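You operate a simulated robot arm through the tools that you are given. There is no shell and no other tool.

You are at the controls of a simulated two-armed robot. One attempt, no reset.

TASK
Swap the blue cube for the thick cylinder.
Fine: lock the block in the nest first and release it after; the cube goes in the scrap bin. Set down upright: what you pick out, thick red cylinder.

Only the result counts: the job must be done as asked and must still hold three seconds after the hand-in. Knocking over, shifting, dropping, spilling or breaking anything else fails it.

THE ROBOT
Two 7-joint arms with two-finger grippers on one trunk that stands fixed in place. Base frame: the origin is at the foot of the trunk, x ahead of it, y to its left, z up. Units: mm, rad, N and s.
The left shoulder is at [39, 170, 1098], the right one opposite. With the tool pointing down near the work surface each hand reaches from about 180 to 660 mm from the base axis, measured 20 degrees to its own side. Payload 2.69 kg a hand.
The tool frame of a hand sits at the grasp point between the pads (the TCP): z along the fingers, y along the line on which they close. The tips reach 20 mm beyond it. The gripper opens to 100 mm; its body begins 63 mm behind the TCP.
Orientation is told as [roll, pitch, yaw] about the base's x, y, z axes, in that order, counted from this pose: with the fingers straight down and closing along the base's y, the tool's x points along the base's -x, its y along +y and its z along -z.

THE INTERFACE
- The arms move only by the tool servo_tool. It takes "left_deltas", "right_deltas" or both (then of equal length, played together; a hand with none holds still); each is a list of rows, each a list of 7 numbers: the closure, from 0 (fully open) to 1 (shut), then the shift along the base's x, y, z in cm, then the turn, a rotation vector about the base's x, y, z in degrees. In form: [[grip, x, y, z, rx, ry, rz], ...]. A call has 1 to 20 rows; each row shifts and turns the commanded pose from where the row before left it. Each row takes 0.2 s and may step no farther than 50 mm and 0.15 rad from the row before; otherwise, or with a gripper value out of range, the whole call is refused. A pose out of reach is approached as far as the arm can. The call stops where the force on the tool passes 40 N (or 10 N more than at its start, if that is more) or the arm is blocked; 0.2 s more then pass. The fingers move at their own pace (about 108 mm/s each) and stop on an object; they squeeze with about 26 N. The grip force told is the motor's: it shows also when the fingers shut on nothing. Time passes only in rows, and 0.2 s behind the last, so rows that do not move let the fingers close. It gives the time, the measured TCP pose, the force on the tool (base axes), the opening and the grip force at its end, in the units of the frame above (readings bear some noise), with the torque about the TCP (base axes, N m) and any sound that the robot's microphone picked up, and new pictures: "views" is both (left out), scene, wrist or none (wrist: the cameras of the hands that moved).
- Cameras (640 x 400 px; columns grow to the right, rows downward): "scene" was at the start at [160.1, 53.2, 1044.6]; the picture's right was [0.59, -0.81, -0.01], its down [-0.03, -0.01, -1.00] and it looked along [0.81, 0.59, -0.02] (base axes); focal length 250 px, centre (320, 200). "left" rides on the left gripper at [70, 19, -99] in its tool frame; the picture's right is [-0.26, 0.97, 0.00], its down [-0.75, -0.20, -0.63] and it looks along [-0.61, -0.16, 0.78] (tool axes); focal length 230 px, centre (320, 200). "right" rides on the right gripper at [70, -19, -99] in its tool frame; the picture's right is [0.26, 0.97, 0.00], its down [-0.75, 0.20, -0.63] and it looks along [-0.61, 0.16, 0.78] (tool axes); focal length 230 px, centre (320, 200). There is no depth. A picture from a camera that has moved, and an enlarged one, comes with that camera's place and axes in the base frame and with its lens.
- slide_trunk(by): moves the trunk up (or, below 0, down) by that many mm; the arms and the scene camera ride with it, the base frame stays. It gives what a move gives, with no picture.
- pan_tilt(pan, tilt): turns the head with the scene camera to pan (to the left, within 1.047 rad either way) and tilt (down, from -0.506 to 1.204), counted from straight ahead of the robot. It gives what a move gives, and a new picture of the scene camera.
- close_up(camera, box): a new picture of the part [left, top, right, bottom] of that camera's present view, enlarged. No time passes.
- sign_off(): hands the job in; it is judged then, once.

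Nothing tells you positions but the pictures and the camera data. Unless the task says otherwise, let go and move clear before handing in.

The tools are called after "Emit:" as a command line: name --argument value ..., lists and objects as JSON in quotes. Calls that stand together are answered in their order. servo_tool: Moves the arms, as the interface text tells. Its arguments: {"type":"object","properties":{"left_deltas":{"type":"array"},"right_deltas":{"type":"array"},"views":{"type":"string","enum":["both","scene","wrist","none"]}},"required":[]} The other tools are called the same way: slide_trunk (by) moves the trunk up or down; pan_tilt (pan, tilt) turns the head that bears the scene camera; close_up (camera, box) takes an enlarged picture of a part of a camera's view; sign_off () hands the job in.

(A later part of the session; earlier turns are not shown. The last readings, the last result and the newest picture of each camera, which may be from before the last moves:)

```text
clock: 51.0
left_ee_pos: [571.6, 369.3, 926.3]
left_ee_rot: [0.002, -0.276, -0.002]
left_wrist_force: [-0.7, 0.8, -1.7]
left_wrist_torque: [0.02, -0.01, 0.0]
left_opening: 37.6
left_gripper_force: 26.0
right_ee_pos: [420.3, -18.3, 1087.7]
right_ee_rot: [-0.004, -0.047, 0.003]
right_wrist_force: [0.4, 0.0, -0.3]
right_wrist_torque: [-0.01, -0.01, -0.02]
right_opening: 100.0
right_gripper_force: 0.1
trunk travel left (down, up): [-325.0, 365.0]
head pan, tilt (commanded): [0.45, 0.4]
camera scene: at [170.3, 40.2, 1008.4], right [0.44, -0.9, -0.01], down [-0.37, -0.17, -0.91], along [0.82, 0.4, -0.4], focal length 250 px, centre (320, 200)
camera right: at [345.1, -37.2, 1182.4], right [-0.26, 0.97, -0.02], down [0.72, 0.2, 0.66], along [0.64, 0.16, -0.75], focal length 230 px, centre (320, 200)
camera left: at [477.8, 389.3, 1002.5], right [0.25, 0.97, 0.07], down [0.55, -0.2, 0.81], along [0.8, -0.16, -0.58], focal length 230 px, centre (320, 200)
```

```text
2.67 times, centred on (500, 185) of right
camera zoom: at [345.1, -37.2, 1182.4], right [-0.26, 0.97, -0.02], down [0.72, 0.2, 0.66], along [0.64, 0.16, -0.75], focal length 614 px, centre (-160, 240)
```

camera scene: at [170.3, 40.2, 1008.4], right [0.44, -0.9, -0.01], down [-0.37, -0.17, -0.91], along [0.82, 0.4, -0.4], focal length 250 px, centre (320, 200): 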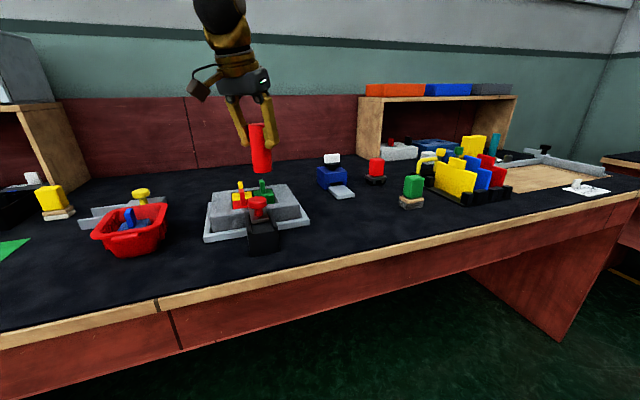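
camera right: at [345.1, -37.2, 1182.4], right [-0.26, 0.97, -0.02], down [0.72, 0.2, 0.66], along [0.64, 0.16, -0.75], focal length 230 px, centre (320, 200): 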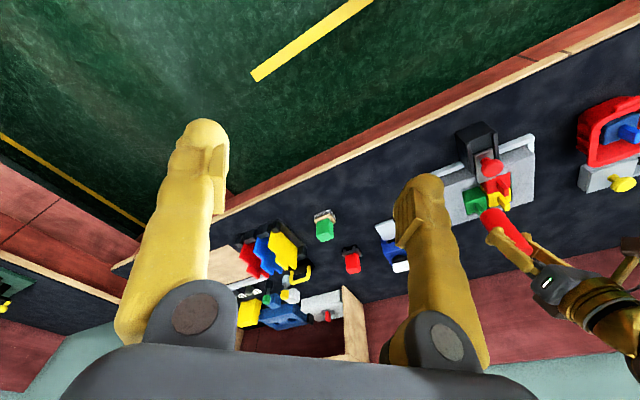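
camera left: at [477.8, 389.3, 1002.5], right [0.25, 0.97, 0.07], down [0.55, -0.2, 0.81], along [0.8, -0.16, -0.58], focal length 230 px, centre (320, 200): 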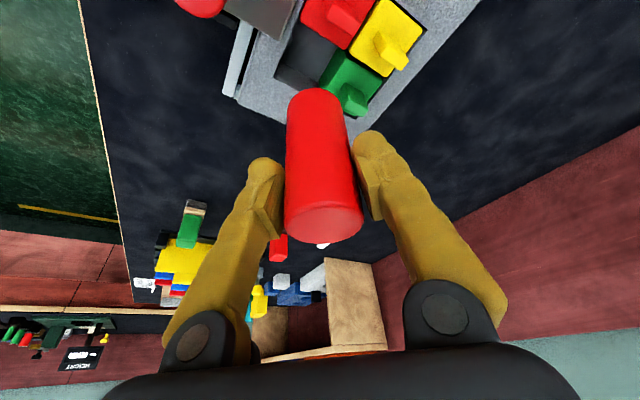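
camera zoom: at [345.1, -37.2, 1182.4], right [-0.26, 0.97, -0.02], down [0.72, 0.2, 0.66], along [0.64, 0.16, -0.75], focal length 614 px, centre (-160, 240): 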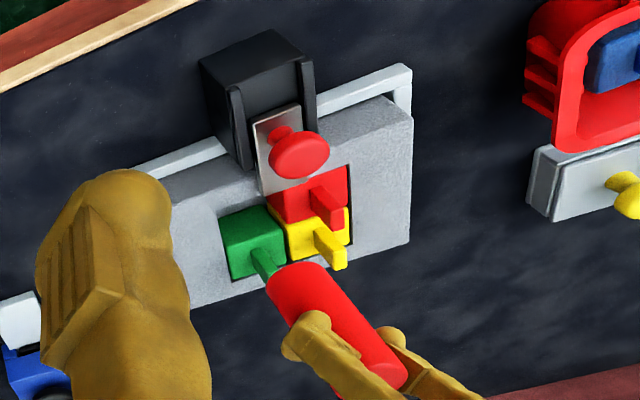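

From two cameras the free cell is centred at (571.9, 370.6), about 49×46.5 mm for a 41.5 mm cylinder. The cylinder's bottom is at about (575, 371.9) with 1.2° of lean. I'll correct both and lower to just above the block.

Emit:
servo_tool --left_deltas '[[1, -0.31, 0, 0, -1.0, 0, 0], [1, 0, 0, -1.5, 0, 0, 0], [1, 0, 0, -1.5, 0, 0, 0], [1, 0, 0, -1.5, 0, 0, 0], [1, 0, 0, -0.5, 0, 0, 0], [1, 0, 0, 0, 0, 0, 0], [1, 0, 0, 0, 0, 0, 0]]' --views "both"

Emit:
close_up --camera "left" --box '[230, 0, 430, 125]'

Emit:
close_up --camera "scene" --box '[205, 130, 315, 250]'

Emit:
close_up --camera "right" --box '[440, 110, 560, 260]'

```text
clock: 52.6
left_ee_pos: [568.6, 370.5, 874.3]
left_ee_rot: [-0.021, -0.276, 0.003]
left_wrist_force: [0.5, 0.5, -0.9]
left_wrist_torque: [-0.04, -0.01, 0.01]
left_opening: 37.5
left_gripper_force: 25.6
right_ee_pos: [420.1, -19.7, 1086.6]
right_ee_rot: [-0.005, -0.048, 0.001]
right_wrist_force: [-0.5, -0.2, -1.2]
right_wrist_torque: [-0.05, 0.02, 0.0]
right_opening: 100.0
right_gripper_force: 0.1
trunk travel left (down, up): [-325.0, 365.0]
head pan, tilt (commanded): [0.45, 0.4]
camera scene: at [170.3, 40.1, 1008.4], right [0.44, -0.9, -0.01], down [-0.37, -0.17, -0.91], along [0.82, 0.4, -0.4], focal length 250 px, centre (320, 200)
camera left: at [475.2, 390.4, 952.0], right [0.25, 0.97, 0.05], down [0.55, -0.19, 0.81], along [0.8, -0.17, -0.58], focal length 230 px, centre (320, 200)
```

scene: 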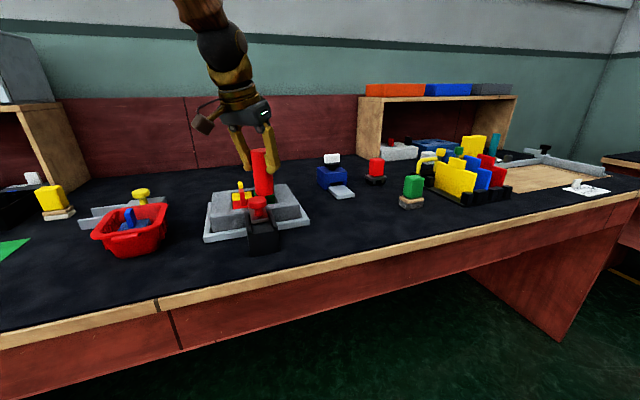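
left: 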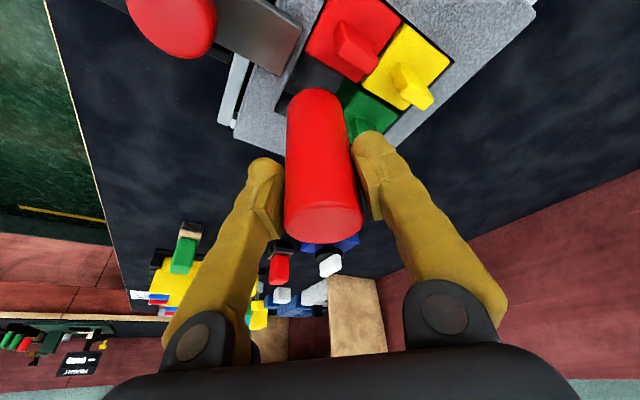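

```text
3.20 times, centred on (330, 62) of left
camera zoom: at [475.2, 390.4, 952.0], right [0.25, 0.97, 0.05], down [0.55, -0.19, 0.81], along [0.8, -0.17, -0.58], focal length 736 px, centre (288, 640)
```

zoom: 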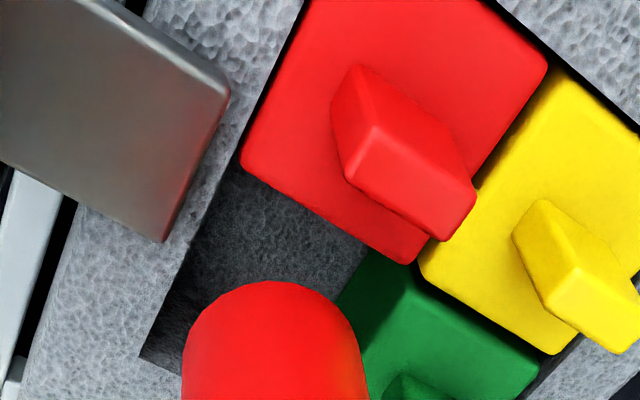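

```text
3.33 times, centred on (260, 190) of scene
camera zoom: at [170.3, 40.1, 1008.4], right [0.44, -0.9, -0.01], down [-0.37, -0.17, -0.91], along [0.82, 0.4, -0.4], focal length 834 px, centre (520, 233)
```

zoom: 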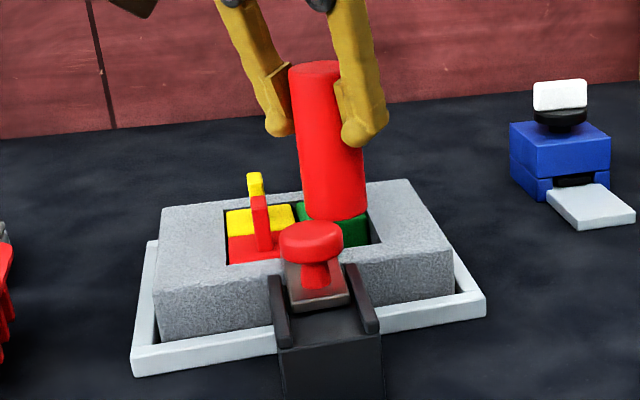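

```text
2.67 times, centred on (500, 185) of right
camera zoom: at [345.1, -37.4, 1182.4], right [-0.26, 0.97, -0.02], down [0.72, 0.2, 0.66], along [0.64, 0.16, -0.75], focal length 614 px, centre (-160, 240)
```

zoom: 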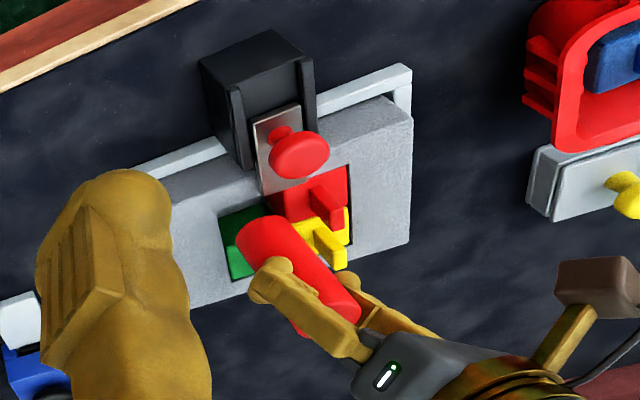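

The cylinder is about 15 mm above the block and nearly centred. I'll zoom in for a final lateral check.

Emit:
close_up --camera "scene" --box '[235, 165, 295, 215]'

Emit:
close_up --camera "left" --box '[260, 60, 370, 140]'

Emit:
close_up --camera "right" --box '[475, 165, 545, 235]'

```text
8.00 times, centred on (265, 190) of scene
camera zoom: at [170.3, 40.1, 1008.4], right [0.44, -0.9, -0.01], down [-0.37, -0.17, -0.91], along [0.82, 0.4, -0.4], focal length 2001 px, centre (760, 280)
```

zoom: 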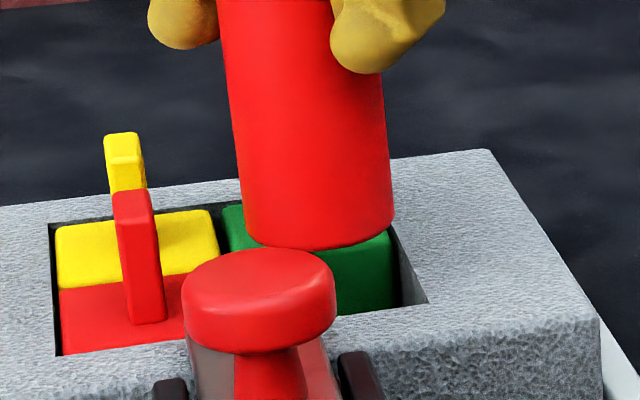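

```text
5.00 times, centred on (315, 100) of left
camera zoom: at [475.2, 390.4, 952.0], right [0.25, 0.97, 0.05], down [0.55, -0.19, 0.81], along [0.8, -0.17, -0.58], focal length 1150 px, centre (345, 700)
```

zoom: 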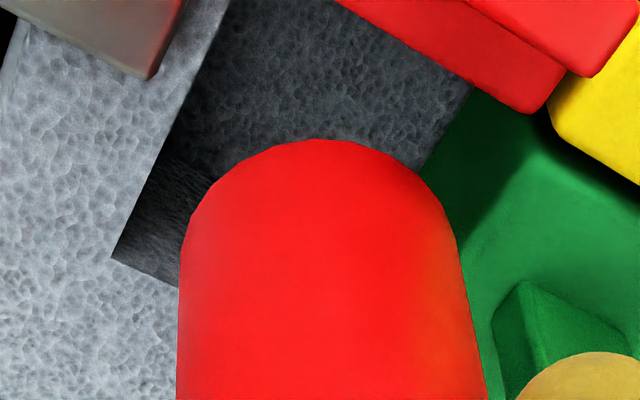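

```text
5.71 times, centred on (510, 200) of right
camera zoom: at [345.1, -37.4, 1182.4], right [-0.26, 0.97, -0.02], down [0.72, 0.2, 0.66], along [0.64, 0.16, -0.75], focal length 1315 px, centre (-766, 200)
```

zoom: 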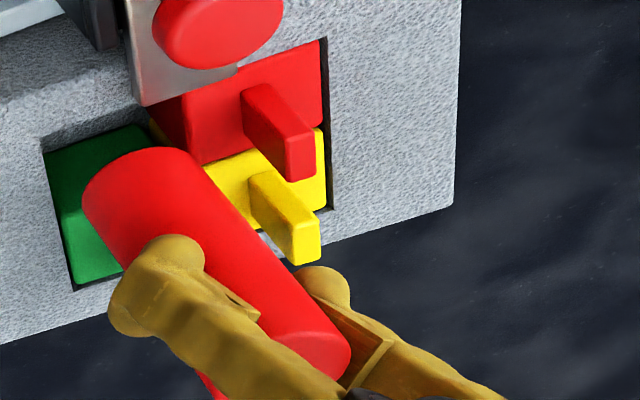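

The lateral check says about 1 mm off at most. I'll trim and insert slowly, watching the force.

Emit:
servo_tool --left_deltas '[[1, 0.05, -0.06, -0.5, 0, 0, 0], [1, 0, 0, -0.7, 0, 0, 0], [1, 0, 0, -0.7, 0, 0, 0], [1, 0, 0, -0.5, 0, 0, 0], [1, 0, 0, 0, 0, 0, 0]]' --views "both"

Emit:
close_up --camera "scene" --box '[225, 155, 305, 225]'

Emit:
close_up --camera "left" --box '[240, 60, 370, 160]'

```text
clock: 53.9
left_ee_pos: [569.3, 368.9, 850.6]
left_ee_rot: [-0.02, -0.276, 0.003]
left_wrist_force: [-0.3, -0.5, -0.7]
left_wrist_torque: [0.0, 0.01, 0.02]
left_opening: 37.7
left_gripper_force: 26.0
right_ee_pos: [420.2, -18.8, 1087.5]
right_ee_rot: [-0.003, -0.046, 0.001]
right_wrist_force: [0.5, 0.0, -0.1]
right_wrist_torque: [0.03, -0.02, 0.01]
right_opening: 100.0
right_gripper_force: 0.1
trunk travel left (down, up): [-325.0, 365.0]
head pan, tilt (commanded): [0.45, 0.4]
camera scene: at [170.3, 40.1, 1008.4], right [0.44, -0.9, -0.01], down [-0.37, -0.17, -0.92], along [0.82, 0.4, -0.4], focal length 250 px, centre (320, 200)
camera left: at [475.9, 389.5, 928.1], right [0.25, 0.97, 0.05], down [0.55, -0.19, 0.81], along [0.8, -0.17, -0.58], focal length 230 px, centre (320, 200)
```

scene: 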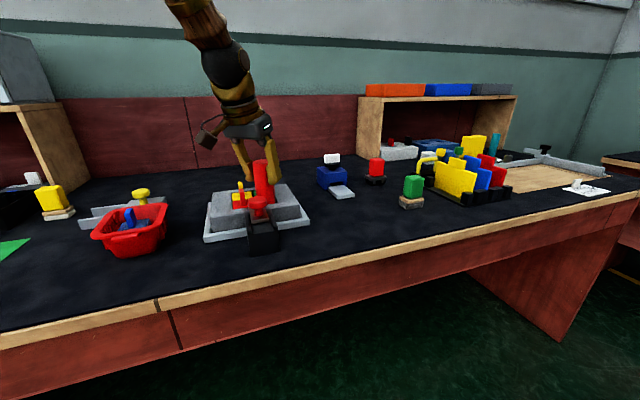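
left: 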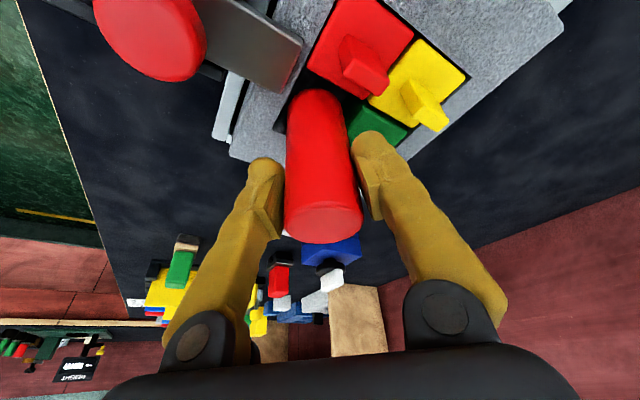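

```text
5.71 times, centred on (265, 190) of scene
camera zoom: at [170.3, 40.1, 1008.4], right [0.44, -0.9, -0.01], down [-0.37, -0.17, -0.92], along [0.82, 0.4, -0.4], focal length 1430 px, centre (634, 257)
```

zoom: 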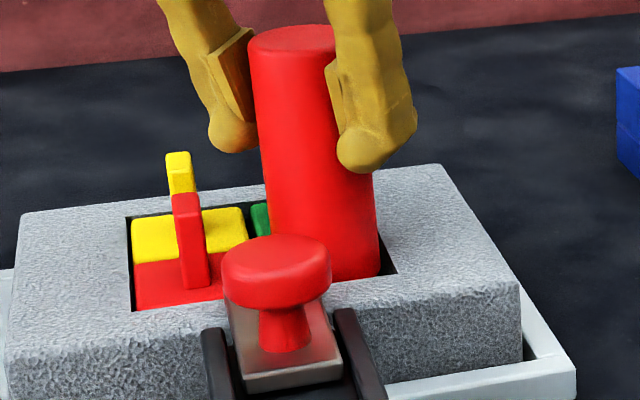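

```text
4.00 times, centred on (305, 110) of left
camera zoom: at [475.9, 389.5, 928.1], right [0.25, 0.97, 0.05], down [0.55, -0.19, 0.81], along [0.8, -0.17, -0.58], focal length 920 px, centre (380, 560)
```

zoom: 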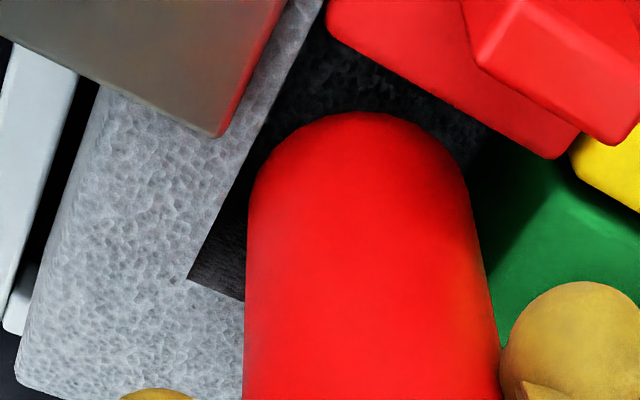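

The bottom is inside the pocket with no contact force. I'll continue down slowly.

Emit:
servo_tool --left_deltas '[[1, 0, 0, -0.5, 0, 0, 0], [1, 0, 0, -0.5, 0, 0, 0], [1, 0, 0, -0.5, 0, 0, 0], [1, 0, 0, 0, 0, 0, 0]]' --views "both"

Emit:
close_up --camera "scene" --box '[225, 155, 305, 225]'

Emit:
close_up --camera "left" --box '[240, 60, 400, 180]'

Emit:
close_up --camera "right" --box '[465, 155, 555, 245]'

```text
clock: 54.9
left_ee_pos: [569.9, 368.9, 836.0]
left_ee_rot: [-0.018, -0.275, 0.004]
left_wrist_force: [0.8, 0.4, -1.2]
left_wrist_torque: [0.0, 0.0, -0.03]
left_opening: 37.7
left_gripper_force: 26.0
right_ee_pos: [419.5, -19.4, 1087.4]
right_ee_rot: [-0.004, -0.047, 0.002]
right_wrist_force: [-0.2, -0.4, -1.0]
right_wrist_torque: [0.03, -0.02, 0.02]
right_opening: 99.9
right_gripper_force: 0.0
trunk travel left (down, up): [-325.0, 365.0]
head pan, tilt (commanded): [0.45, 0.4]
camera scene: at [170.3, 40.1, 1008.4], right [0.44, -0.9, -0.01], down [-0.37, -0.17, -0.92], along [0.82, 0.4, -0.4], focal length 250 px, centre (320, 200)
camera left: at [475.6, 389.7, 912.9], right [0.25, 0.97, 0.05], down [0.55, -0.19, 0.81], along [0.8, -0.17, -0.58], focal length 230 px, centre (320, 200)
```

scene: 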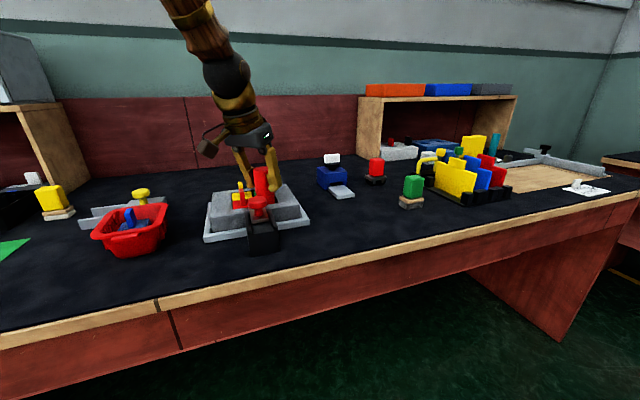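
left: 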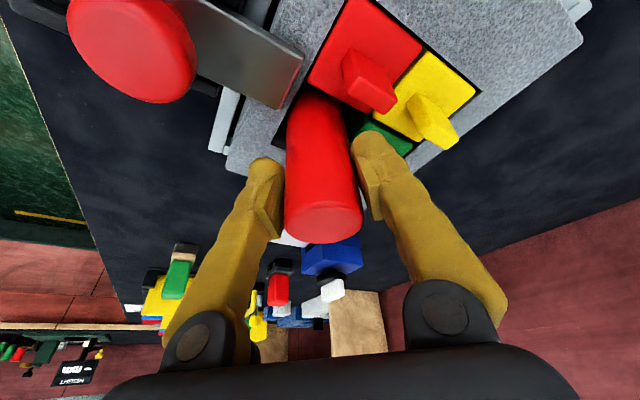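

```text
5.71 times, centred on (265, 190) of scene
camera zoom: at [170.3, 40.1, 1008.4], right [0.44, -0.9, -0.01], down [-0.37, -0.17, -0.92], along [0.82, 0.4, -0.4], focal length 1430 px, centre (634, 257)
```

zoom: 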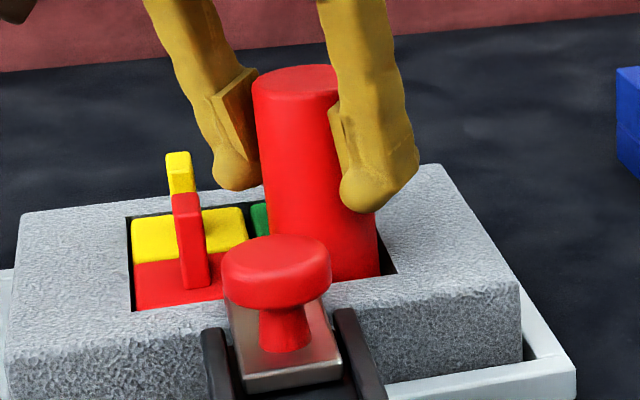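

```text
3.33 times, centred on (320, 120) of left
camera zoom: at [475.6, 389.7, 912.9], right [0.25, 0.97, 0.05], down [0.55, -0.19, 0.81], along [0.8, -0.17, -0.58], focal length 767 px, centre (320, 467)
```

zoom: 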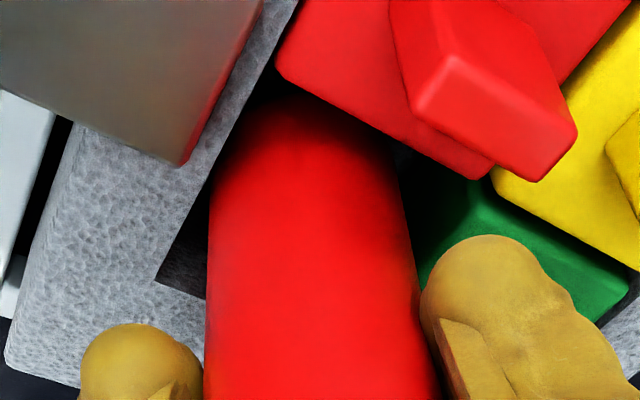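

```text
4.44 times, centred on (510, 200) of right
camera zoom: at [345.0, -37.4, 1182.4], right [-0.26, 0.97, -0.02], down [0.72, 0.2, 0.66], along [0.64, 0.16, -0.75], focal length 1022 px, centre (-524, 200)
```

zoom: 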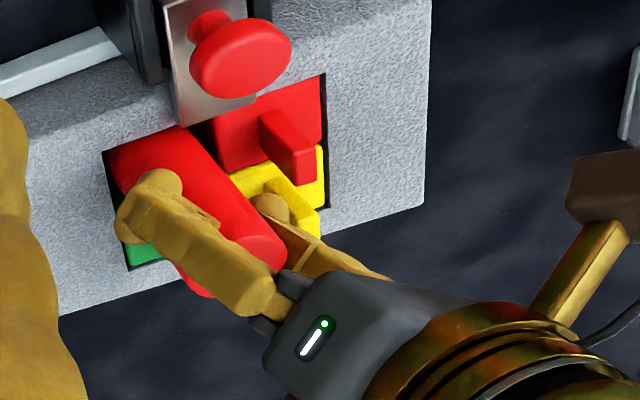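

It is still force-free. I'll lower further in small steps to find the pocket floor.

Emit:
servo_tool --left_deltas '[[1, 0, 0, -0.4, 0, 0, 0], [1, 0, 0, -0.4, 0, 0, 0], [1, 0, 0, -0.3, 0, 0, 0], [1, 0, 0, 0, 0, 0, 0]]' --views "wrist"

Emit:
close_up --camera "scene" --box '[225, 155, 305, 225]'

Emit:
close_up --camera "right" --box '[465, 155, 555, 245]'

```text
clock: 55.9
left_ee_pos: [569.6, 368.6, 825.1]
left_ee_rot: [-0.02, -0.275, 0.002]
left_wrist_force: [-0.7, 0.4, -0.4]
left_wrist_torque: [0.01, 0.02, -0.03]
left_opening: 37.5
left_gripper_force: 25.7
right_ee_pos: [420.9, -19.3, 1086.5]
right_ee_rot: [-0.004, -0.047, 0.002]
right_wrist_force: [0.2, -0.4, 0.8]
right_wrist_torque: [-0.01, -0.01, -0.01]
right_opening: 99.9
right_gripper_force: 0.0
trunk travel left (down, up): [-325.0, 365.0]
head pan, tilt (commanded): [0.45, 0.4]
camera left: at [475.6, 389.8, 901.7], right [0.25, 0.97, 0.05], down [0.55, -0.19, 0.81], along [0.8, -0.17, -0.58], focal length 230 px, centre (320, 200)
```

left: 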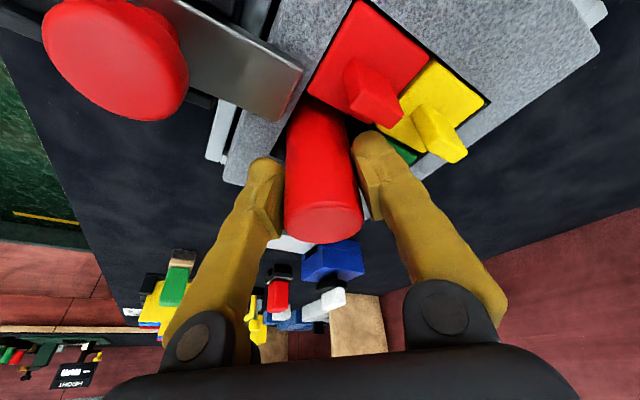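

```text
5.71 times, centred on (265, 190) of scene
camera zoom: at [170.3, 40.1, 1008.4], right [0.44, -0.9, -0.01], down [-0.37, -0.17, -0.91], along [0.82, 0.4, -0.4], focal length 1430 px, centre (634, 257)
```

zoom: 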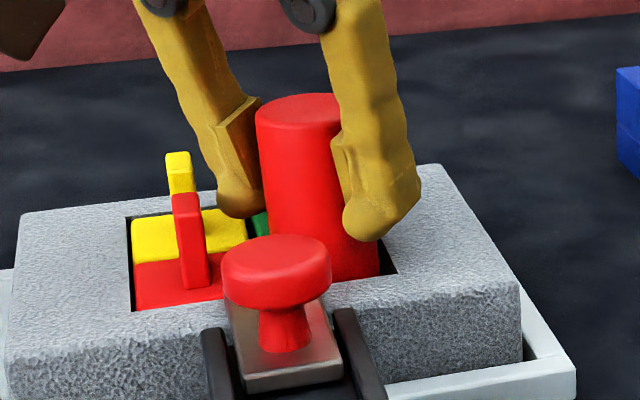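

```text
4.44 times, centred on (510, 200) of right
camera zoom: at [345.0, -37.4, 1182.4], right [-0.26, 0.97, -0.02], down [0.72, 0.2, 0.66], along [0.64, 0.16, -0.75], focal length 1022 px, centre (-524, 200)
```

zoom: 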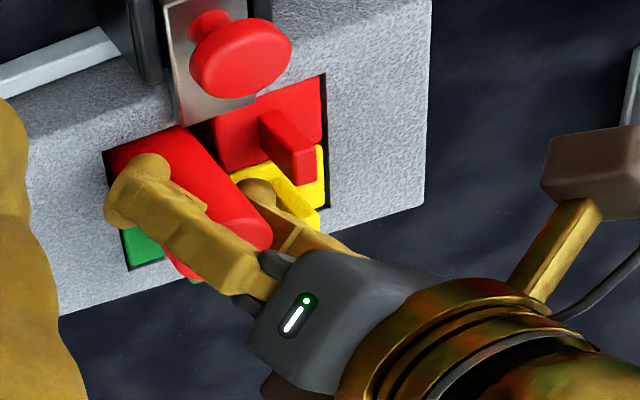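

Still no contact. I'll continue with 2 mm steps.

Emit:
servo_tool --left_deltas '[[1, 0, 0, -0.2, 0, 0, 0], [1, 0, 0, -0.2, 0, 0, 0], [1, 0, 0, 0, 0, 0, 0]]' --views "none"

```text
clock: 56.6
left_ee_pos: [568.9, 369.3, 820.4]
left_ee_rot: [-0.019, -0.275, 0.005]
left_wrist_force: [-0.1, -0.1, -0.8]
left_wrist_torque: [0.01, 0.0, -0.01]
left_opening: 37.4
left_gripper_force: 25.9
right_ee_pos: [419.9, -18.5, 1086.8]
right_ee_rot: [-0.005, -0.047, -0.001]
right_wrist_force: [-0.6, -0.3, 0.3]
right_wrist_torque: [-0.03, 0.02, 0.01]
right_opening: 100.0
right_gripper_force: 0.1
trunk travel left (down, up): [-325.0, 365.0]
head pan, tilt (commanded): [0.45, 0.4]
```

Emit:
servo_tool --left_deltas '[[1, 0, 0, -0.15, 0, 0, 0], [1, 0, 0, -0.15, 0, 0, 0], [1, 0, 0, 0, 0, 0, 0]]' --views "none"

```text
clock: 57.5
left_ee_pos: [570.4, 369.8, 819.9]
left_ee_rot: [-0.016, -0.282, 0.002]
left_wrist_force: [-1.9, 1.7, 16.1]
left_wrist_torque: [0.17, 0.2, 0.02]
left_opening: 37.4
left_gripper_force: 25.4
right_ee_pos: [419.2, -19.9, 1087.6]
right_ee_rot: [-0.004, -0.048, 0.001]
right_wrist_force: [-0.3, -0.2, -0.3]
right_wrist_torque: [-0.01, -0.01, -0.03]
right_opening: 100.0
right_gripper_force: 0.1
trunk travel left (down, up): [-325.0, 365.0]
head pan, tilt (commanded): [0.45, 0.4]
```

Floor contact: 16 N up at TCP z≈820, as predicted. I'll back off slightly to relieve the press and look before releasing.

Emit:
servo_tool --left_deltas '[[1, 0, 0, 0.15, 0, 0, 0], [1, 0, 0, 0, 0, 0, 0]]' --views "both"

Emit:
close_up --camera "scene" --box '[225, 155, 305, 225]'

Emit:
close_up --camera "left" --box '[250, 60, 450, 200]'

Emit:
close_up --camera "right" --box '[475, 165, 545, 225]'

```text
clock: 58.0
left_ee_pos: [570.8, 368.2, 820.2]
left_ee_rot: [-0.018, -0.277, 0.003]
left_wrist_force: [3.2, -1.0, 11.2]
left_wrist_torque: [0.03, -0.25, 0.03]
left_opening: 37.3
left_gripper_force: 25.4
right_ee_pos: [420.0, -19.0, 1087.0]
right_ee_rot: [-0.002, -0.046, -0.001]
right_wrist_force: [0.7, 0.1, 0.3]
right_wrist_torque: [0.04, 0.01, 0.02]
right_opening: 100.1
right_gripper_force: 0.0
trunk travel left (down, up): [-325.0, 365.0]
head pan, tilt (commanded): [0.45, 0.4]
camera scene: at [169.7, 39.5, 1008.5], right [0.44, -0.9, -0.01], down [-0.37, -0.17, -0.92], along [0.82, 0.4, -0.4], focal length 250 px, centre (320, 200)
camera left: at [475.5, 389.1, 897.1], right [0.25, 0.97, 0.05], down [0.55, -0.19, 0.81], along [0.8, -0.17, -0.58], focal length 230 px, centre (320, 200)
```

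scene: 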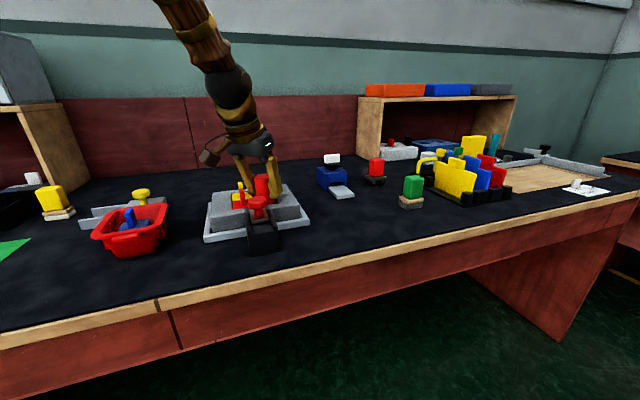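
left: 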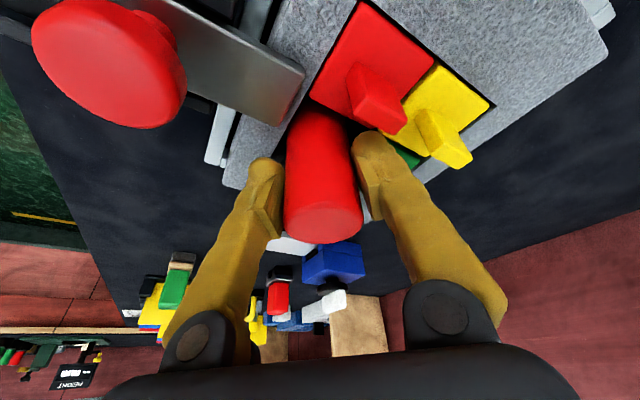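

```text
5.71 times, centred on (265, 190) of scene
camera zoom: at [169.7, 39.5, 1008.5], right [0.44, -0.9, -0.01], down [-0.37, -0.17, -0.92], along [0.82, 0.4, -0.4], focal length 1430 px, centre (634, 257)
```

zoom: 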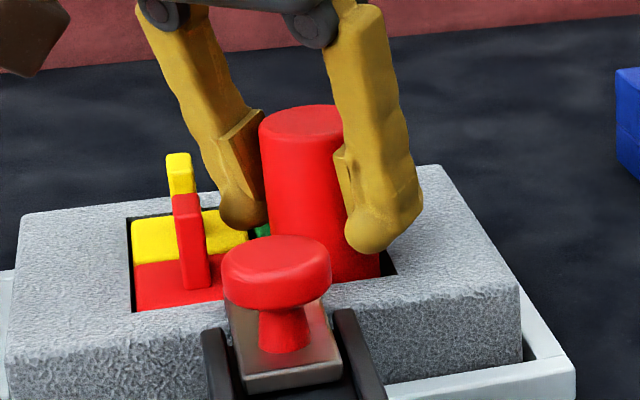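

```text
2.86 times, centred on (350, 130) of left
camera zoom: at [475.5, 389.1, 897.1], right [0.25, 0.97, 0.05], down [0.55, -0.19, 0.81], along [0.8, -0.17, -0.58], focal length 657 px, centre (234, 400)
```

zoom: 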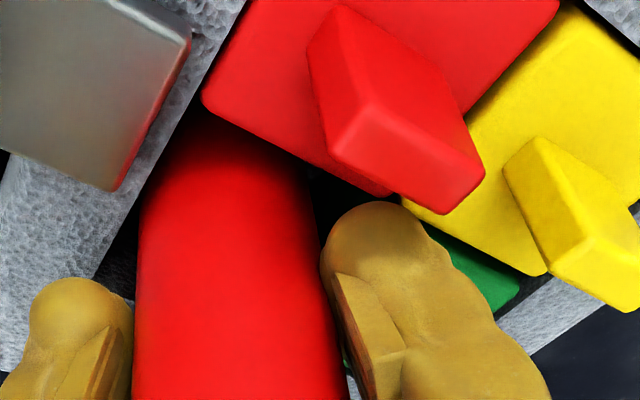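

```text
6.67 times, centred on (510, 195) of right
camera zoom: at [344.5, -38.0, 1182.5], right [-0.26, 0.97, -0.02], down [0.72, 0.2, 0.66], along [0.64, 0.16, -0.75], focal length 1534 px, centre (-947, 233)
```

zoom: 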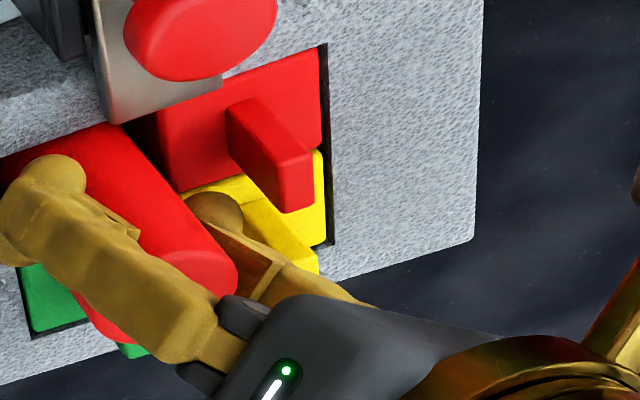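

The cylinder is seated and the fingers are clear of all tabs. I'll relieve the remaining press, then open by about 5 mm per side.

Emit:
servo_tool --left_deltas '[[1, 0, 0, 0.1, 0, 0, 0], [1, 0, 0, 0, 0, 0, 0]]' --views "none"

```text
clock: 58.6
left_ee_pos: [569.7, 369.0, 821.1]
left_ee_rot: [-0.02, -0.275, 0.003]
left_wrist_force: [2.7, -1.7, 6.0]
left_wrist_torque: [-0.06, -0.27, -0.01]
left_opening: 37.4
left_gripper_force: 26.3
right_ee_pos: [420.2, -20.2, 1087.4]
right_ee_rot: [-0.002, -0.047, 0.001]
right_wrist_force: [0.3, 0.8, -0.4]
right_wrist_torque: [0.0, -0.02, -0.03]
right_opening: 100.0
right_gripper_force: 0.0
trunk travel left (down, up): [-325.0, 365.0]
head pan, tilt (commanded): [0.45, 0.4]
```

Emit:
servo_tool --left_deltas '[[0.6, 0, 0, 0, 0, 0, 0], [0.53, 0, 0, 0, 0, 0, 0], [0.53, 0, 0, 0, 0, 0, 0]]' --views "both"

Emit:
close_up --camera "scene" --box '[225, 155, 305, 225]'

Emit:
close_up --camera "left" --box '[250, 60, 450, 260]'

```text
clock: 59.5
left_ee_pos: [569.2, 369.5, 819.4]
left_ee_rot: [-0.02, -0.275, 0.003]
left_wrist_force: [0.4, 0.3, 0.5]
left_wrist_torque: [-0.04, 0.01, 0.01]
left_opening: 47.2
left_gripper_force: 0.1
right_ee_pos: [419.7, -20.0, 1086.9]
right_ee_rot: [-0.002, -0.048, 0.0]
right_wrist_force: [-0.4, -0.1, -0.5]
right_wrist_torque: [-0.01, 0.03, -0.01]
right_opening: 100.1
right_gripper_force: 0.1
trunk travel left (down, up): [-325.0, 365.0]
head pan, tilt (commanded): [0.45, 0.4]
camera scene: at [170.2, 40.0, 1008.4], right [0.44, -0.9, -0.01], down [-0.37, -0.17, -0.92], along [0.82, 0.4, -0.4], focal length 250 px, centre (320, 200)
camera left: at [475.5, 389.8, 897.2], right [0.25, 0.97, 0.05], down [0.55, -0.19, 0.81], along [0.8, -0.17, -0.58], focal length 230 px, centre (320, 200)
```

scene: 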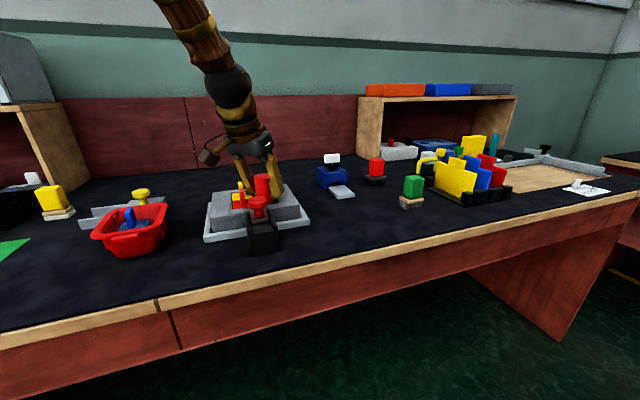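
left: 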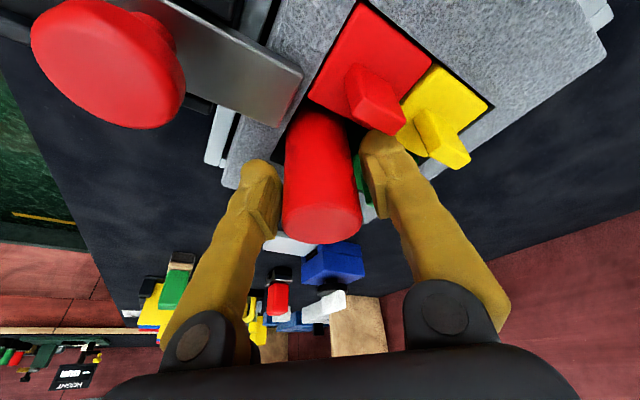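

```text
5.71 times, centred on (265, 190) of scene
camera zoom: at [170.2, 40.0, 1008.4], right [0.44, -0.9, -0.01], down [-0.37, -0.17, -0.92], along [0.82, 0.4, -0.4], focal length 1430 px, centre (634, 257)
```

zoom: 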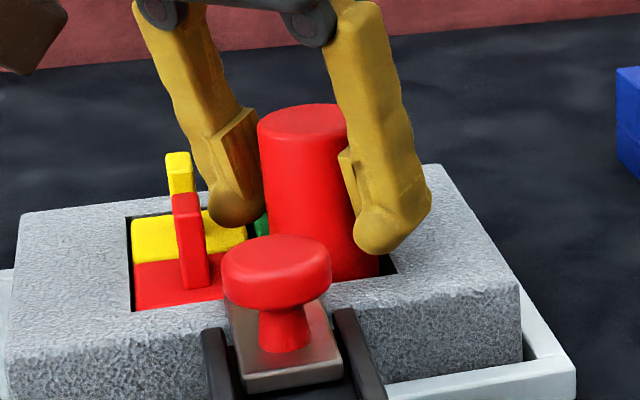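

```text
2.00 times, centred on (350, 160) of left
camera zoom: at [475.5, 389.8, 897.2], right [0.25, 0.97, 0.05], down [0.55, -0.19, 0.81], along [0.8, -0.17, -0.58], focal length 460 px, centre (260, 280)
```

zoom: 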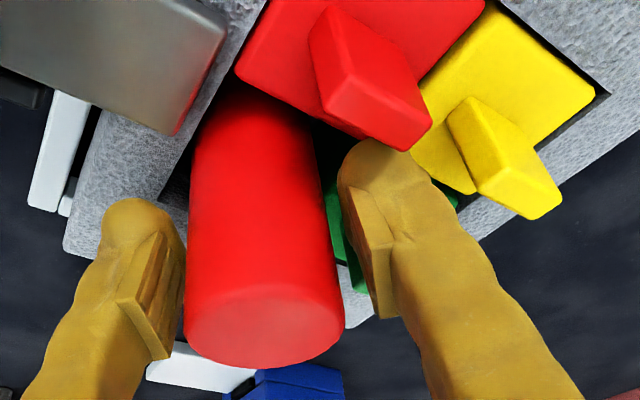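

The cylinder stands free in the cell. I'll centre the hand around it by 2 mm and rise straight up.

Emit:
servo_tool --left_deltas '[[0.53, 0, -0.2, 0, 0, 0, 0], [0.53, 0, 0, 0, 0, 0, 0], [0.53, 0, 0, 0.7, 0, 0, 0], [0.53, 0, 0, 1.0, 0, 0, 0], [0.53, 0, 0, 1.0, 0, 0, 0], [0.53, 0, 0, 1.5, 0, 0, 0], [0.53, 0, 0, 2.5, 0, 0, 0], [0.53, 0, 0, 3.0, 0, 0, 0], [0.53, 0, 0, 0, 0, 0, 0]]' --views "both"

Emit:
close_up --camera "scene" --box '[215, 145, 315, 245]'

Emit:
close_up --camera "right" --box '[455, 115, 555, 225]'

```text
clock: 61.5
left_ee_pos: [568.7, 367.4, 917.4]
left_ee_rot: [-0.018, -0.275, 0.005]
left_wrist_force: [-0.1, 0.0, -0.2]
left_wrist_torque: [-0.02, 0.03, -0.02]
left_opening: 46.9
left_gripper_force: 0.0
right_ee_pos: [420.6, -20.1, 1087.8]
right_ee_rot: [-0.005, -0.048, -0.001]
right_wrist_force: [-0.8, 0.7, 0.4]
right_wrist_torque: [-0.01, -0.02, -0.02]
right_opening: 100.0
right_gripper_force: 0.1
trunk travel left (down, up): [-325.0, 365.0]
head pan, tilt (commanded): [0.45, 0.4]
camera scene: at [170.4, 40.2, 1008.3], right [0.44, -0.9, -0.01], down [-0.37, -0.17, -0.91], along [0.82, 0.4, -0.4], focal length 250 px, centre (320, 200)
camera left: at [474.8, 387.5, 994.1], right [0.25, 0.97, 0.05], down [0.55, -0.19, 0.81], along [0.8, -0.17, -0.58], focal length 230 px, centre (320, 200)
```

scene: 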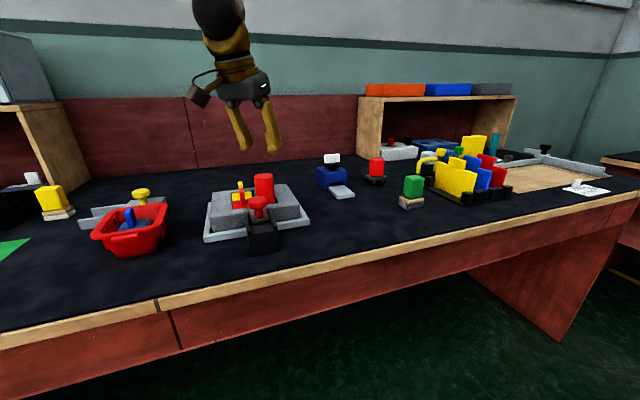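
left: 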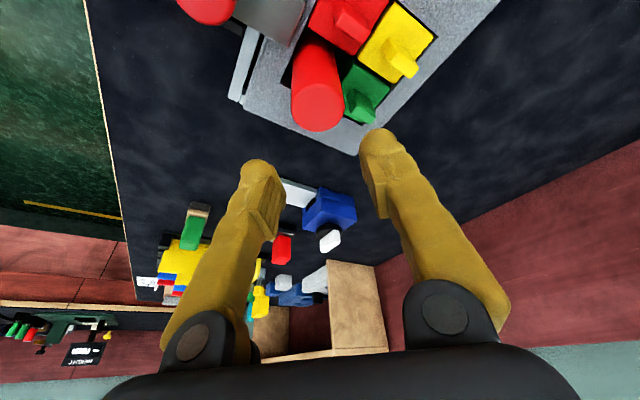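

```text
4.00 times, centred on (265, 195) of scene
camera zoom: at [170.4, 40.2, 1008.3], right [0.44, -0.9, -0.01], down [-0.37, -0.17, -0.91], along [0.82, 0.4, -0.4], focal length 1001 px, centre (540, 220)
```

zoom: 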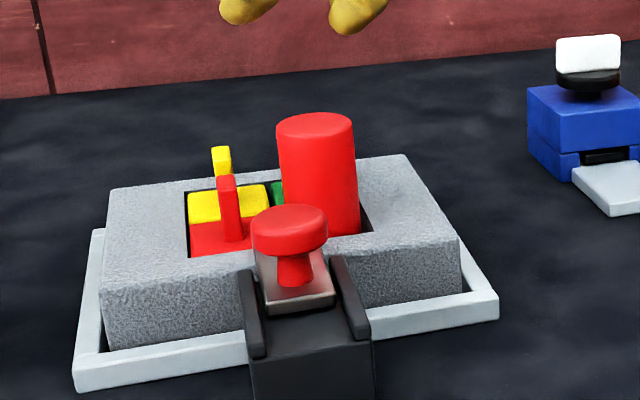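

```text
3.64 times, centred on (505, 170) of right
camera zoom: at [345.3, -37.3, 1182.3], right [-0.26, 0.97, -0.02], down [0.72, 0.2, 0.66], along [0.64, 0.16, -0.75], focal length 837 px, centre (-353, 309)
```

zoom: 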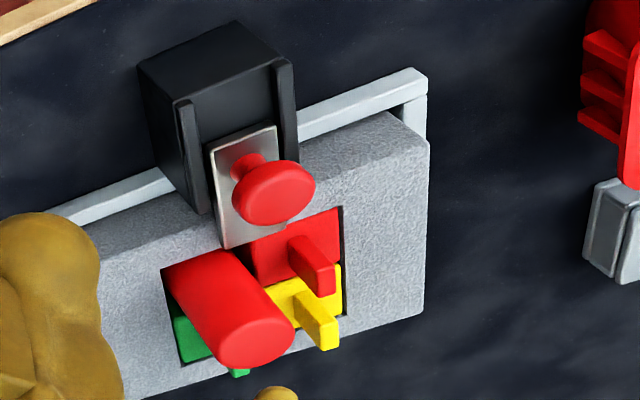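

The cylinder stands upright in the blue cube's cell and the neighbours are undisturbed. Next I'll bring the hand back to vertical with yaw 45° over the knob to release the lock.

Emit:
servo_tool --left_deltas '[[0.4, -1.2, -0.7, 0.3, 0.2, 2.5, 0], [0.4, -1.8, -1.0, 0, 0.2, 4.0, 0], [0.4, -1.8, -1.0, 0, 0.2, 4.0, 0], [0.4, -1.5, -0.9, 0, 0.2, 3.5, 2.0], [0.4, -1.0, -0.5, 0, 0.2, 1.3, 6.0], [0.4, 0, 0, 0, 0, 0, 7.4], [0.4, 0, 0, 0, 0, 0, 7.4], [0.4, 0, 0, 0, 0, 0, 7.4], [0.4, 0, 0, 0, 0, 0, 7.4], [0.4, 0, 0, 0, 0, 0, 7.1], [0.4, 0, 0, 0, 0, 0, 0], [0.4, 0, 0, 0, 0, 0, 0]]' --views "both"

Emit:
close_up --camera "left" --box '[230, 50, 410, 250]'

```text
clock: 64.0
left_ee_pos: [497.0, 326.1, 921.2]
left_ee_rot: [0.004, -0.012, 0.782]
left_wrist_force: [0.0, 0.4, 0.1]
left_wrist_torque: [0.02, 0.03, -0.01]
left_opening: 60.1
left_gripper_force: 0.1
right_ee_pos: [420.1, -18.9, 1087.4]
right_ee_rot: [-0.005, -0.048, -0.001]
right_wrist_force: [0.2, -0.6, 0.6]
right_wrist_torque: [0.01, -0.01, 0.02]
right_opening: 100.1
right_gripper_force: 0.1
trunk travel left (down, up): [-325.0, 365.0]
head pan, tilt (commanded): [0.45, 0.4]
camera scene: at [170.2, 40.0, 1008.4], right [0.44, -0.9, -0.01], down [-0.37, -0.17, -0.92], along [0.82, 0.4, -0.4], focal length 250 px, centre (320, 200)
camera left: at [433.6, 289.6, 1020.3], right [-0.5, 0.87, 0.01], down [0.67, 0.38, 0.64], along [0.55, 0.32, -0.77], focal length 230 px, centre (320, 200)
```

scene: 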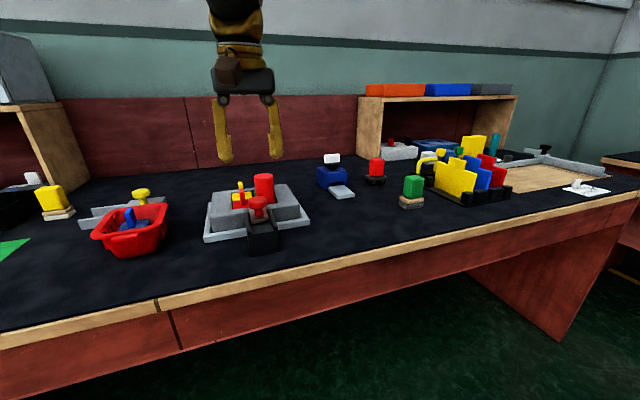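
left: 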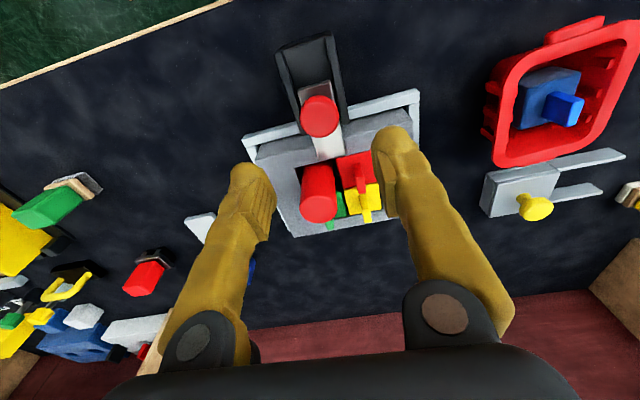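

```text
2.00 times, centred on (320, 150) of left
camera zoom: at [433.6, 289.6, 1020.3], right [-0.5, 0.87, 0.01], down [0.67, 0.38, 0.64], along [0.55, 0.32, -0.77], focal length 460 px, centre (320, 300)
```

zoom: 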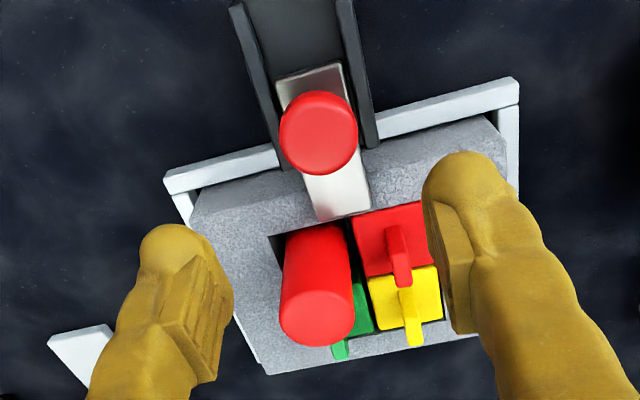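

The hand is over the knob, vertical, yaw 45°. I'll lower to straddle it as before.

Emit:
servo_tool --left_deltas '[[0.4, -0.1, -0.05, -3.0, 0, 0, 0], [0.4, 0, 0, -3.0, 0, 0, 0], [0.4, 0, 0, -2.5, 0, 0, 0], [0.4, 0, 0, -1.7, 0, 0, 0], [0.4, 0, 0, 0, 0, 0, 0]]' --views "wrist"

Emit:
close_up --camera "scene" --box '[205, 130, 315, 250]'

```text
clock: 65.2
left_ee_pos: [495.4, 325.2, 817.1]
left_ee_rot: [0.003, -0.008, 0.782]
left_wrist_force: [0.1, -0.9, 0.6]
left_wrist_torque: [0.01, 0.02, 0.0]
left_opening: 59.8
left_gripper_force: 0.1
right_ee_pos: [419.6, -19.4, 1086.4]
right_ee_rot: [-0.002, -0.048, 0.001]
right_wrist_force: [-0.1, -0.6, -0.6]
right_wrist_torque: [0.02, -0.02, -0.01]
right_opening: 100.2
right_gripper_force: 0.0
trunk travel left (down, up): [-325.0, 365.0]
head pan, tilt (commanded): [0.45, 0.4]
camera left: at [432.5, 289.1, 917.6], right [-0.5, 0.87, 0.01], down [0.67, 0.38, 0.64], along [0.55, 0.32, -0.77], focal length 230 px, centre (320, 200)
```

left: 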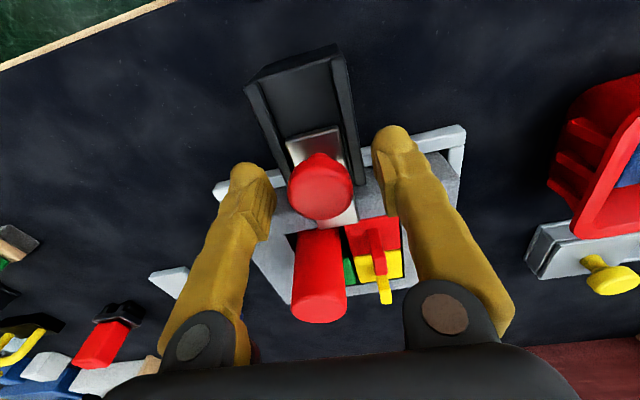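

```text
3.33 times, centred on (260, 190) of scene
camera zoom: at [170.2, 40.0, 1008.4], right [0.44, -0.9, -0.01], down [-0.37, -0.17, -0.92], along [0.82, 0.4, -0.4], focal length 834 px, centre (520, 233)
```

zoom: 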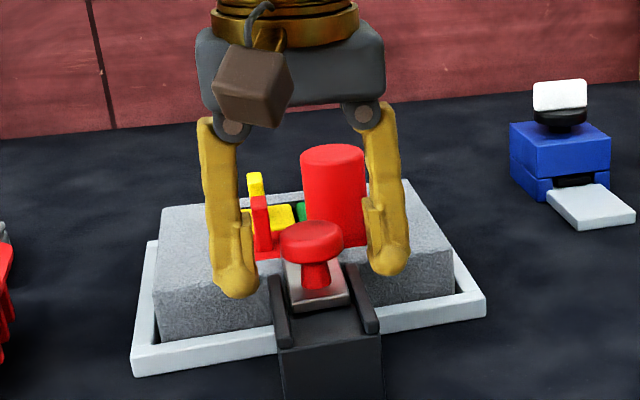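

The knob is centred again. I'll close on it.

Emit:
servo_tool --left_deltas '[[0.4, 0, 0, 0.15, 0, 0, 0], [0.8, 0, 0, 0, 0, 0, 0], [0.8, 0, 0, 0, 0, 0, 0], [0.8, 0, 0, 0, 0, 0, 0]]' --views "wrist"

```text
clock: 66.2
left_ee_pos: [495.8, 325.3, 820.1]
left_ee_rot: [0.005, -0.009, 0.782]
left_wrist_force: [-0.5, -0.6, -0.5]
left_wrist_torque: [0.0, 0.01, -0.03]
left_opening: 27.2
left_gripper_force: 45.1
right_ee_pos: [418.3, -19.9, 1086.7]
right_ee_rot: [-0.003, -0.047, 0.002]
right_wrist_force: [0.6, -0.1, -0.1]
right_wrist_torque: [-0.02, 0.01, -0.02]
right_opening: 100.1
right_gripper_force: 0.0
trunk travel left (down, up): [-325.0, 365.0]
head pan, tilt (commanded): [0.45, 0.4]
camera left: at [432.4, 289.2, 919.4], right [-0.5, 0.87, 0.01], down [0.67, 0.38, 0.64], along [0.55, 0.32, -0.77], focal length 230 px, centre (320, 200)
```

left: 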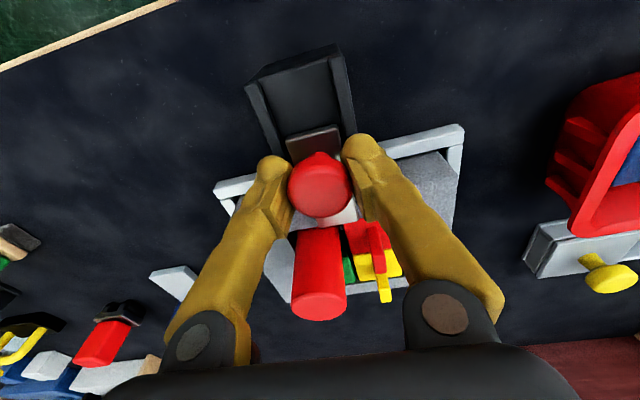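

The knob is gripped, same as before. I'll pull the bolt back along its axis in steps.

Emit:
servo_tool --left_deltas '[[0.8, -0.3, -0.3, 0, 0, 0, 0], [0.8, -0.35, -0.35, 0, 0, 0, 0], [0.8, -0.35, -0.35, 0, 0, 0, 0], [0.8, -0.35, -0.35, 0, 0, 0, 0], [0.8, 0, 0, 0, 0, 0, 0]]' --views "wrist"

```text
clock: 67.5
left_ee_pos: [481.5, 312.3, 819.0]
left_ee_rot: [0.005, -0.008, 0.782]
left_wrist_force: [-0.3, 3.1, -5.1]
left_wrist_torque: [0.52, -0.61, 0.01]
left_opening: 27.0
left_gripper_force: 44.7
right_ee_pos: [419.2, -19.3, 1087.4]
right_ee_rot: [-0.007, -0.048, 0.002]
right_wrist_force: [0.4, 0.1, 1.6]
right_wrist_torque: [0.02, 0.0, 0.0]
right_opening: 100.3
right_gripper_force: 0.0
trunk travel left (down, up): [-325.0, 365.0]
head pan, tilt (commanded): [0.45, 0.4]
camera left: at [419.0, 275.7, 919.3], right [-0.5, 0.87, 0.01], down [0.67, 0.38, 0.64], along [0.55, 0.32, -0.77], focal length 230 px, centre (320, 200)
```

left: 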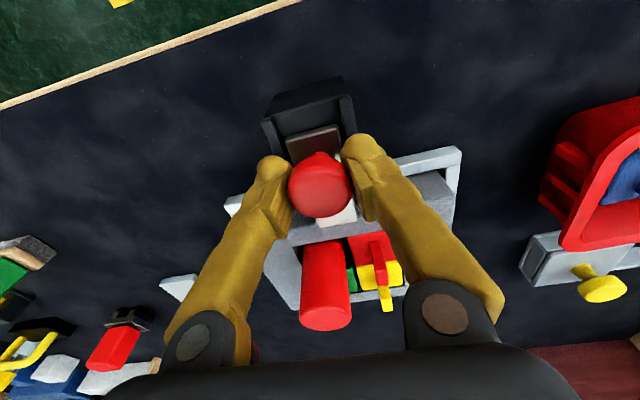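

The bolt slides back smoothly, 19 mm so far. I'll continue to the original retracted position and feel for the stop.

Emit:
servo_tool --left_deltas '[[0.8, -0.3, -0.3, 0, 0, 0, 0], [0.8, -0.3, -0.3, 0, 0, 0, 0], [0.8, -0.15, -0.15, 0, 0, 0, 0], [0.8, 0, 0, 0, 0, 0, 0]]' --views "wrist"

```text
clock: 68.5
left_ee_pos: [474.6, 304.8, 819.9]
left_ee_rot: [0.006, -0.006, 0.782]
left_wrist_force: [0.8, -0.1, -12.3]
left_wrist_torque: [0.35, -0.52, 0.04]
left_opening: 27.4
left_gripper_force: 45.2
right_ee_pos: [421.0, -19.1, 1086.1]
right_ee_rot: [-0.006, -0.048, 0.002]
right_wrist_force: [0.1, -0.3, 0.0]
right_wrist_torque: [0.02, -0.01, 0.01]
right_opening: 99.8
right_gripper_force: 0.1
trunk travel left (down, up): [-325.0, 365.0]
head pan, tilt (commanded): [0.45, 0.4]
camera left: at [411.6, 268.2, 919.4], right [-0.5, 0.87, 0.01], down [0.67, 0.38, 0.63], along [0.55, 0.32, -0.77], focal length 230 px, centre (320, 200)
```

left: 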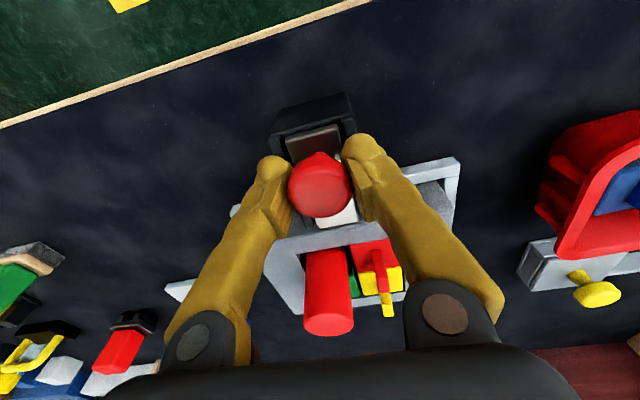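

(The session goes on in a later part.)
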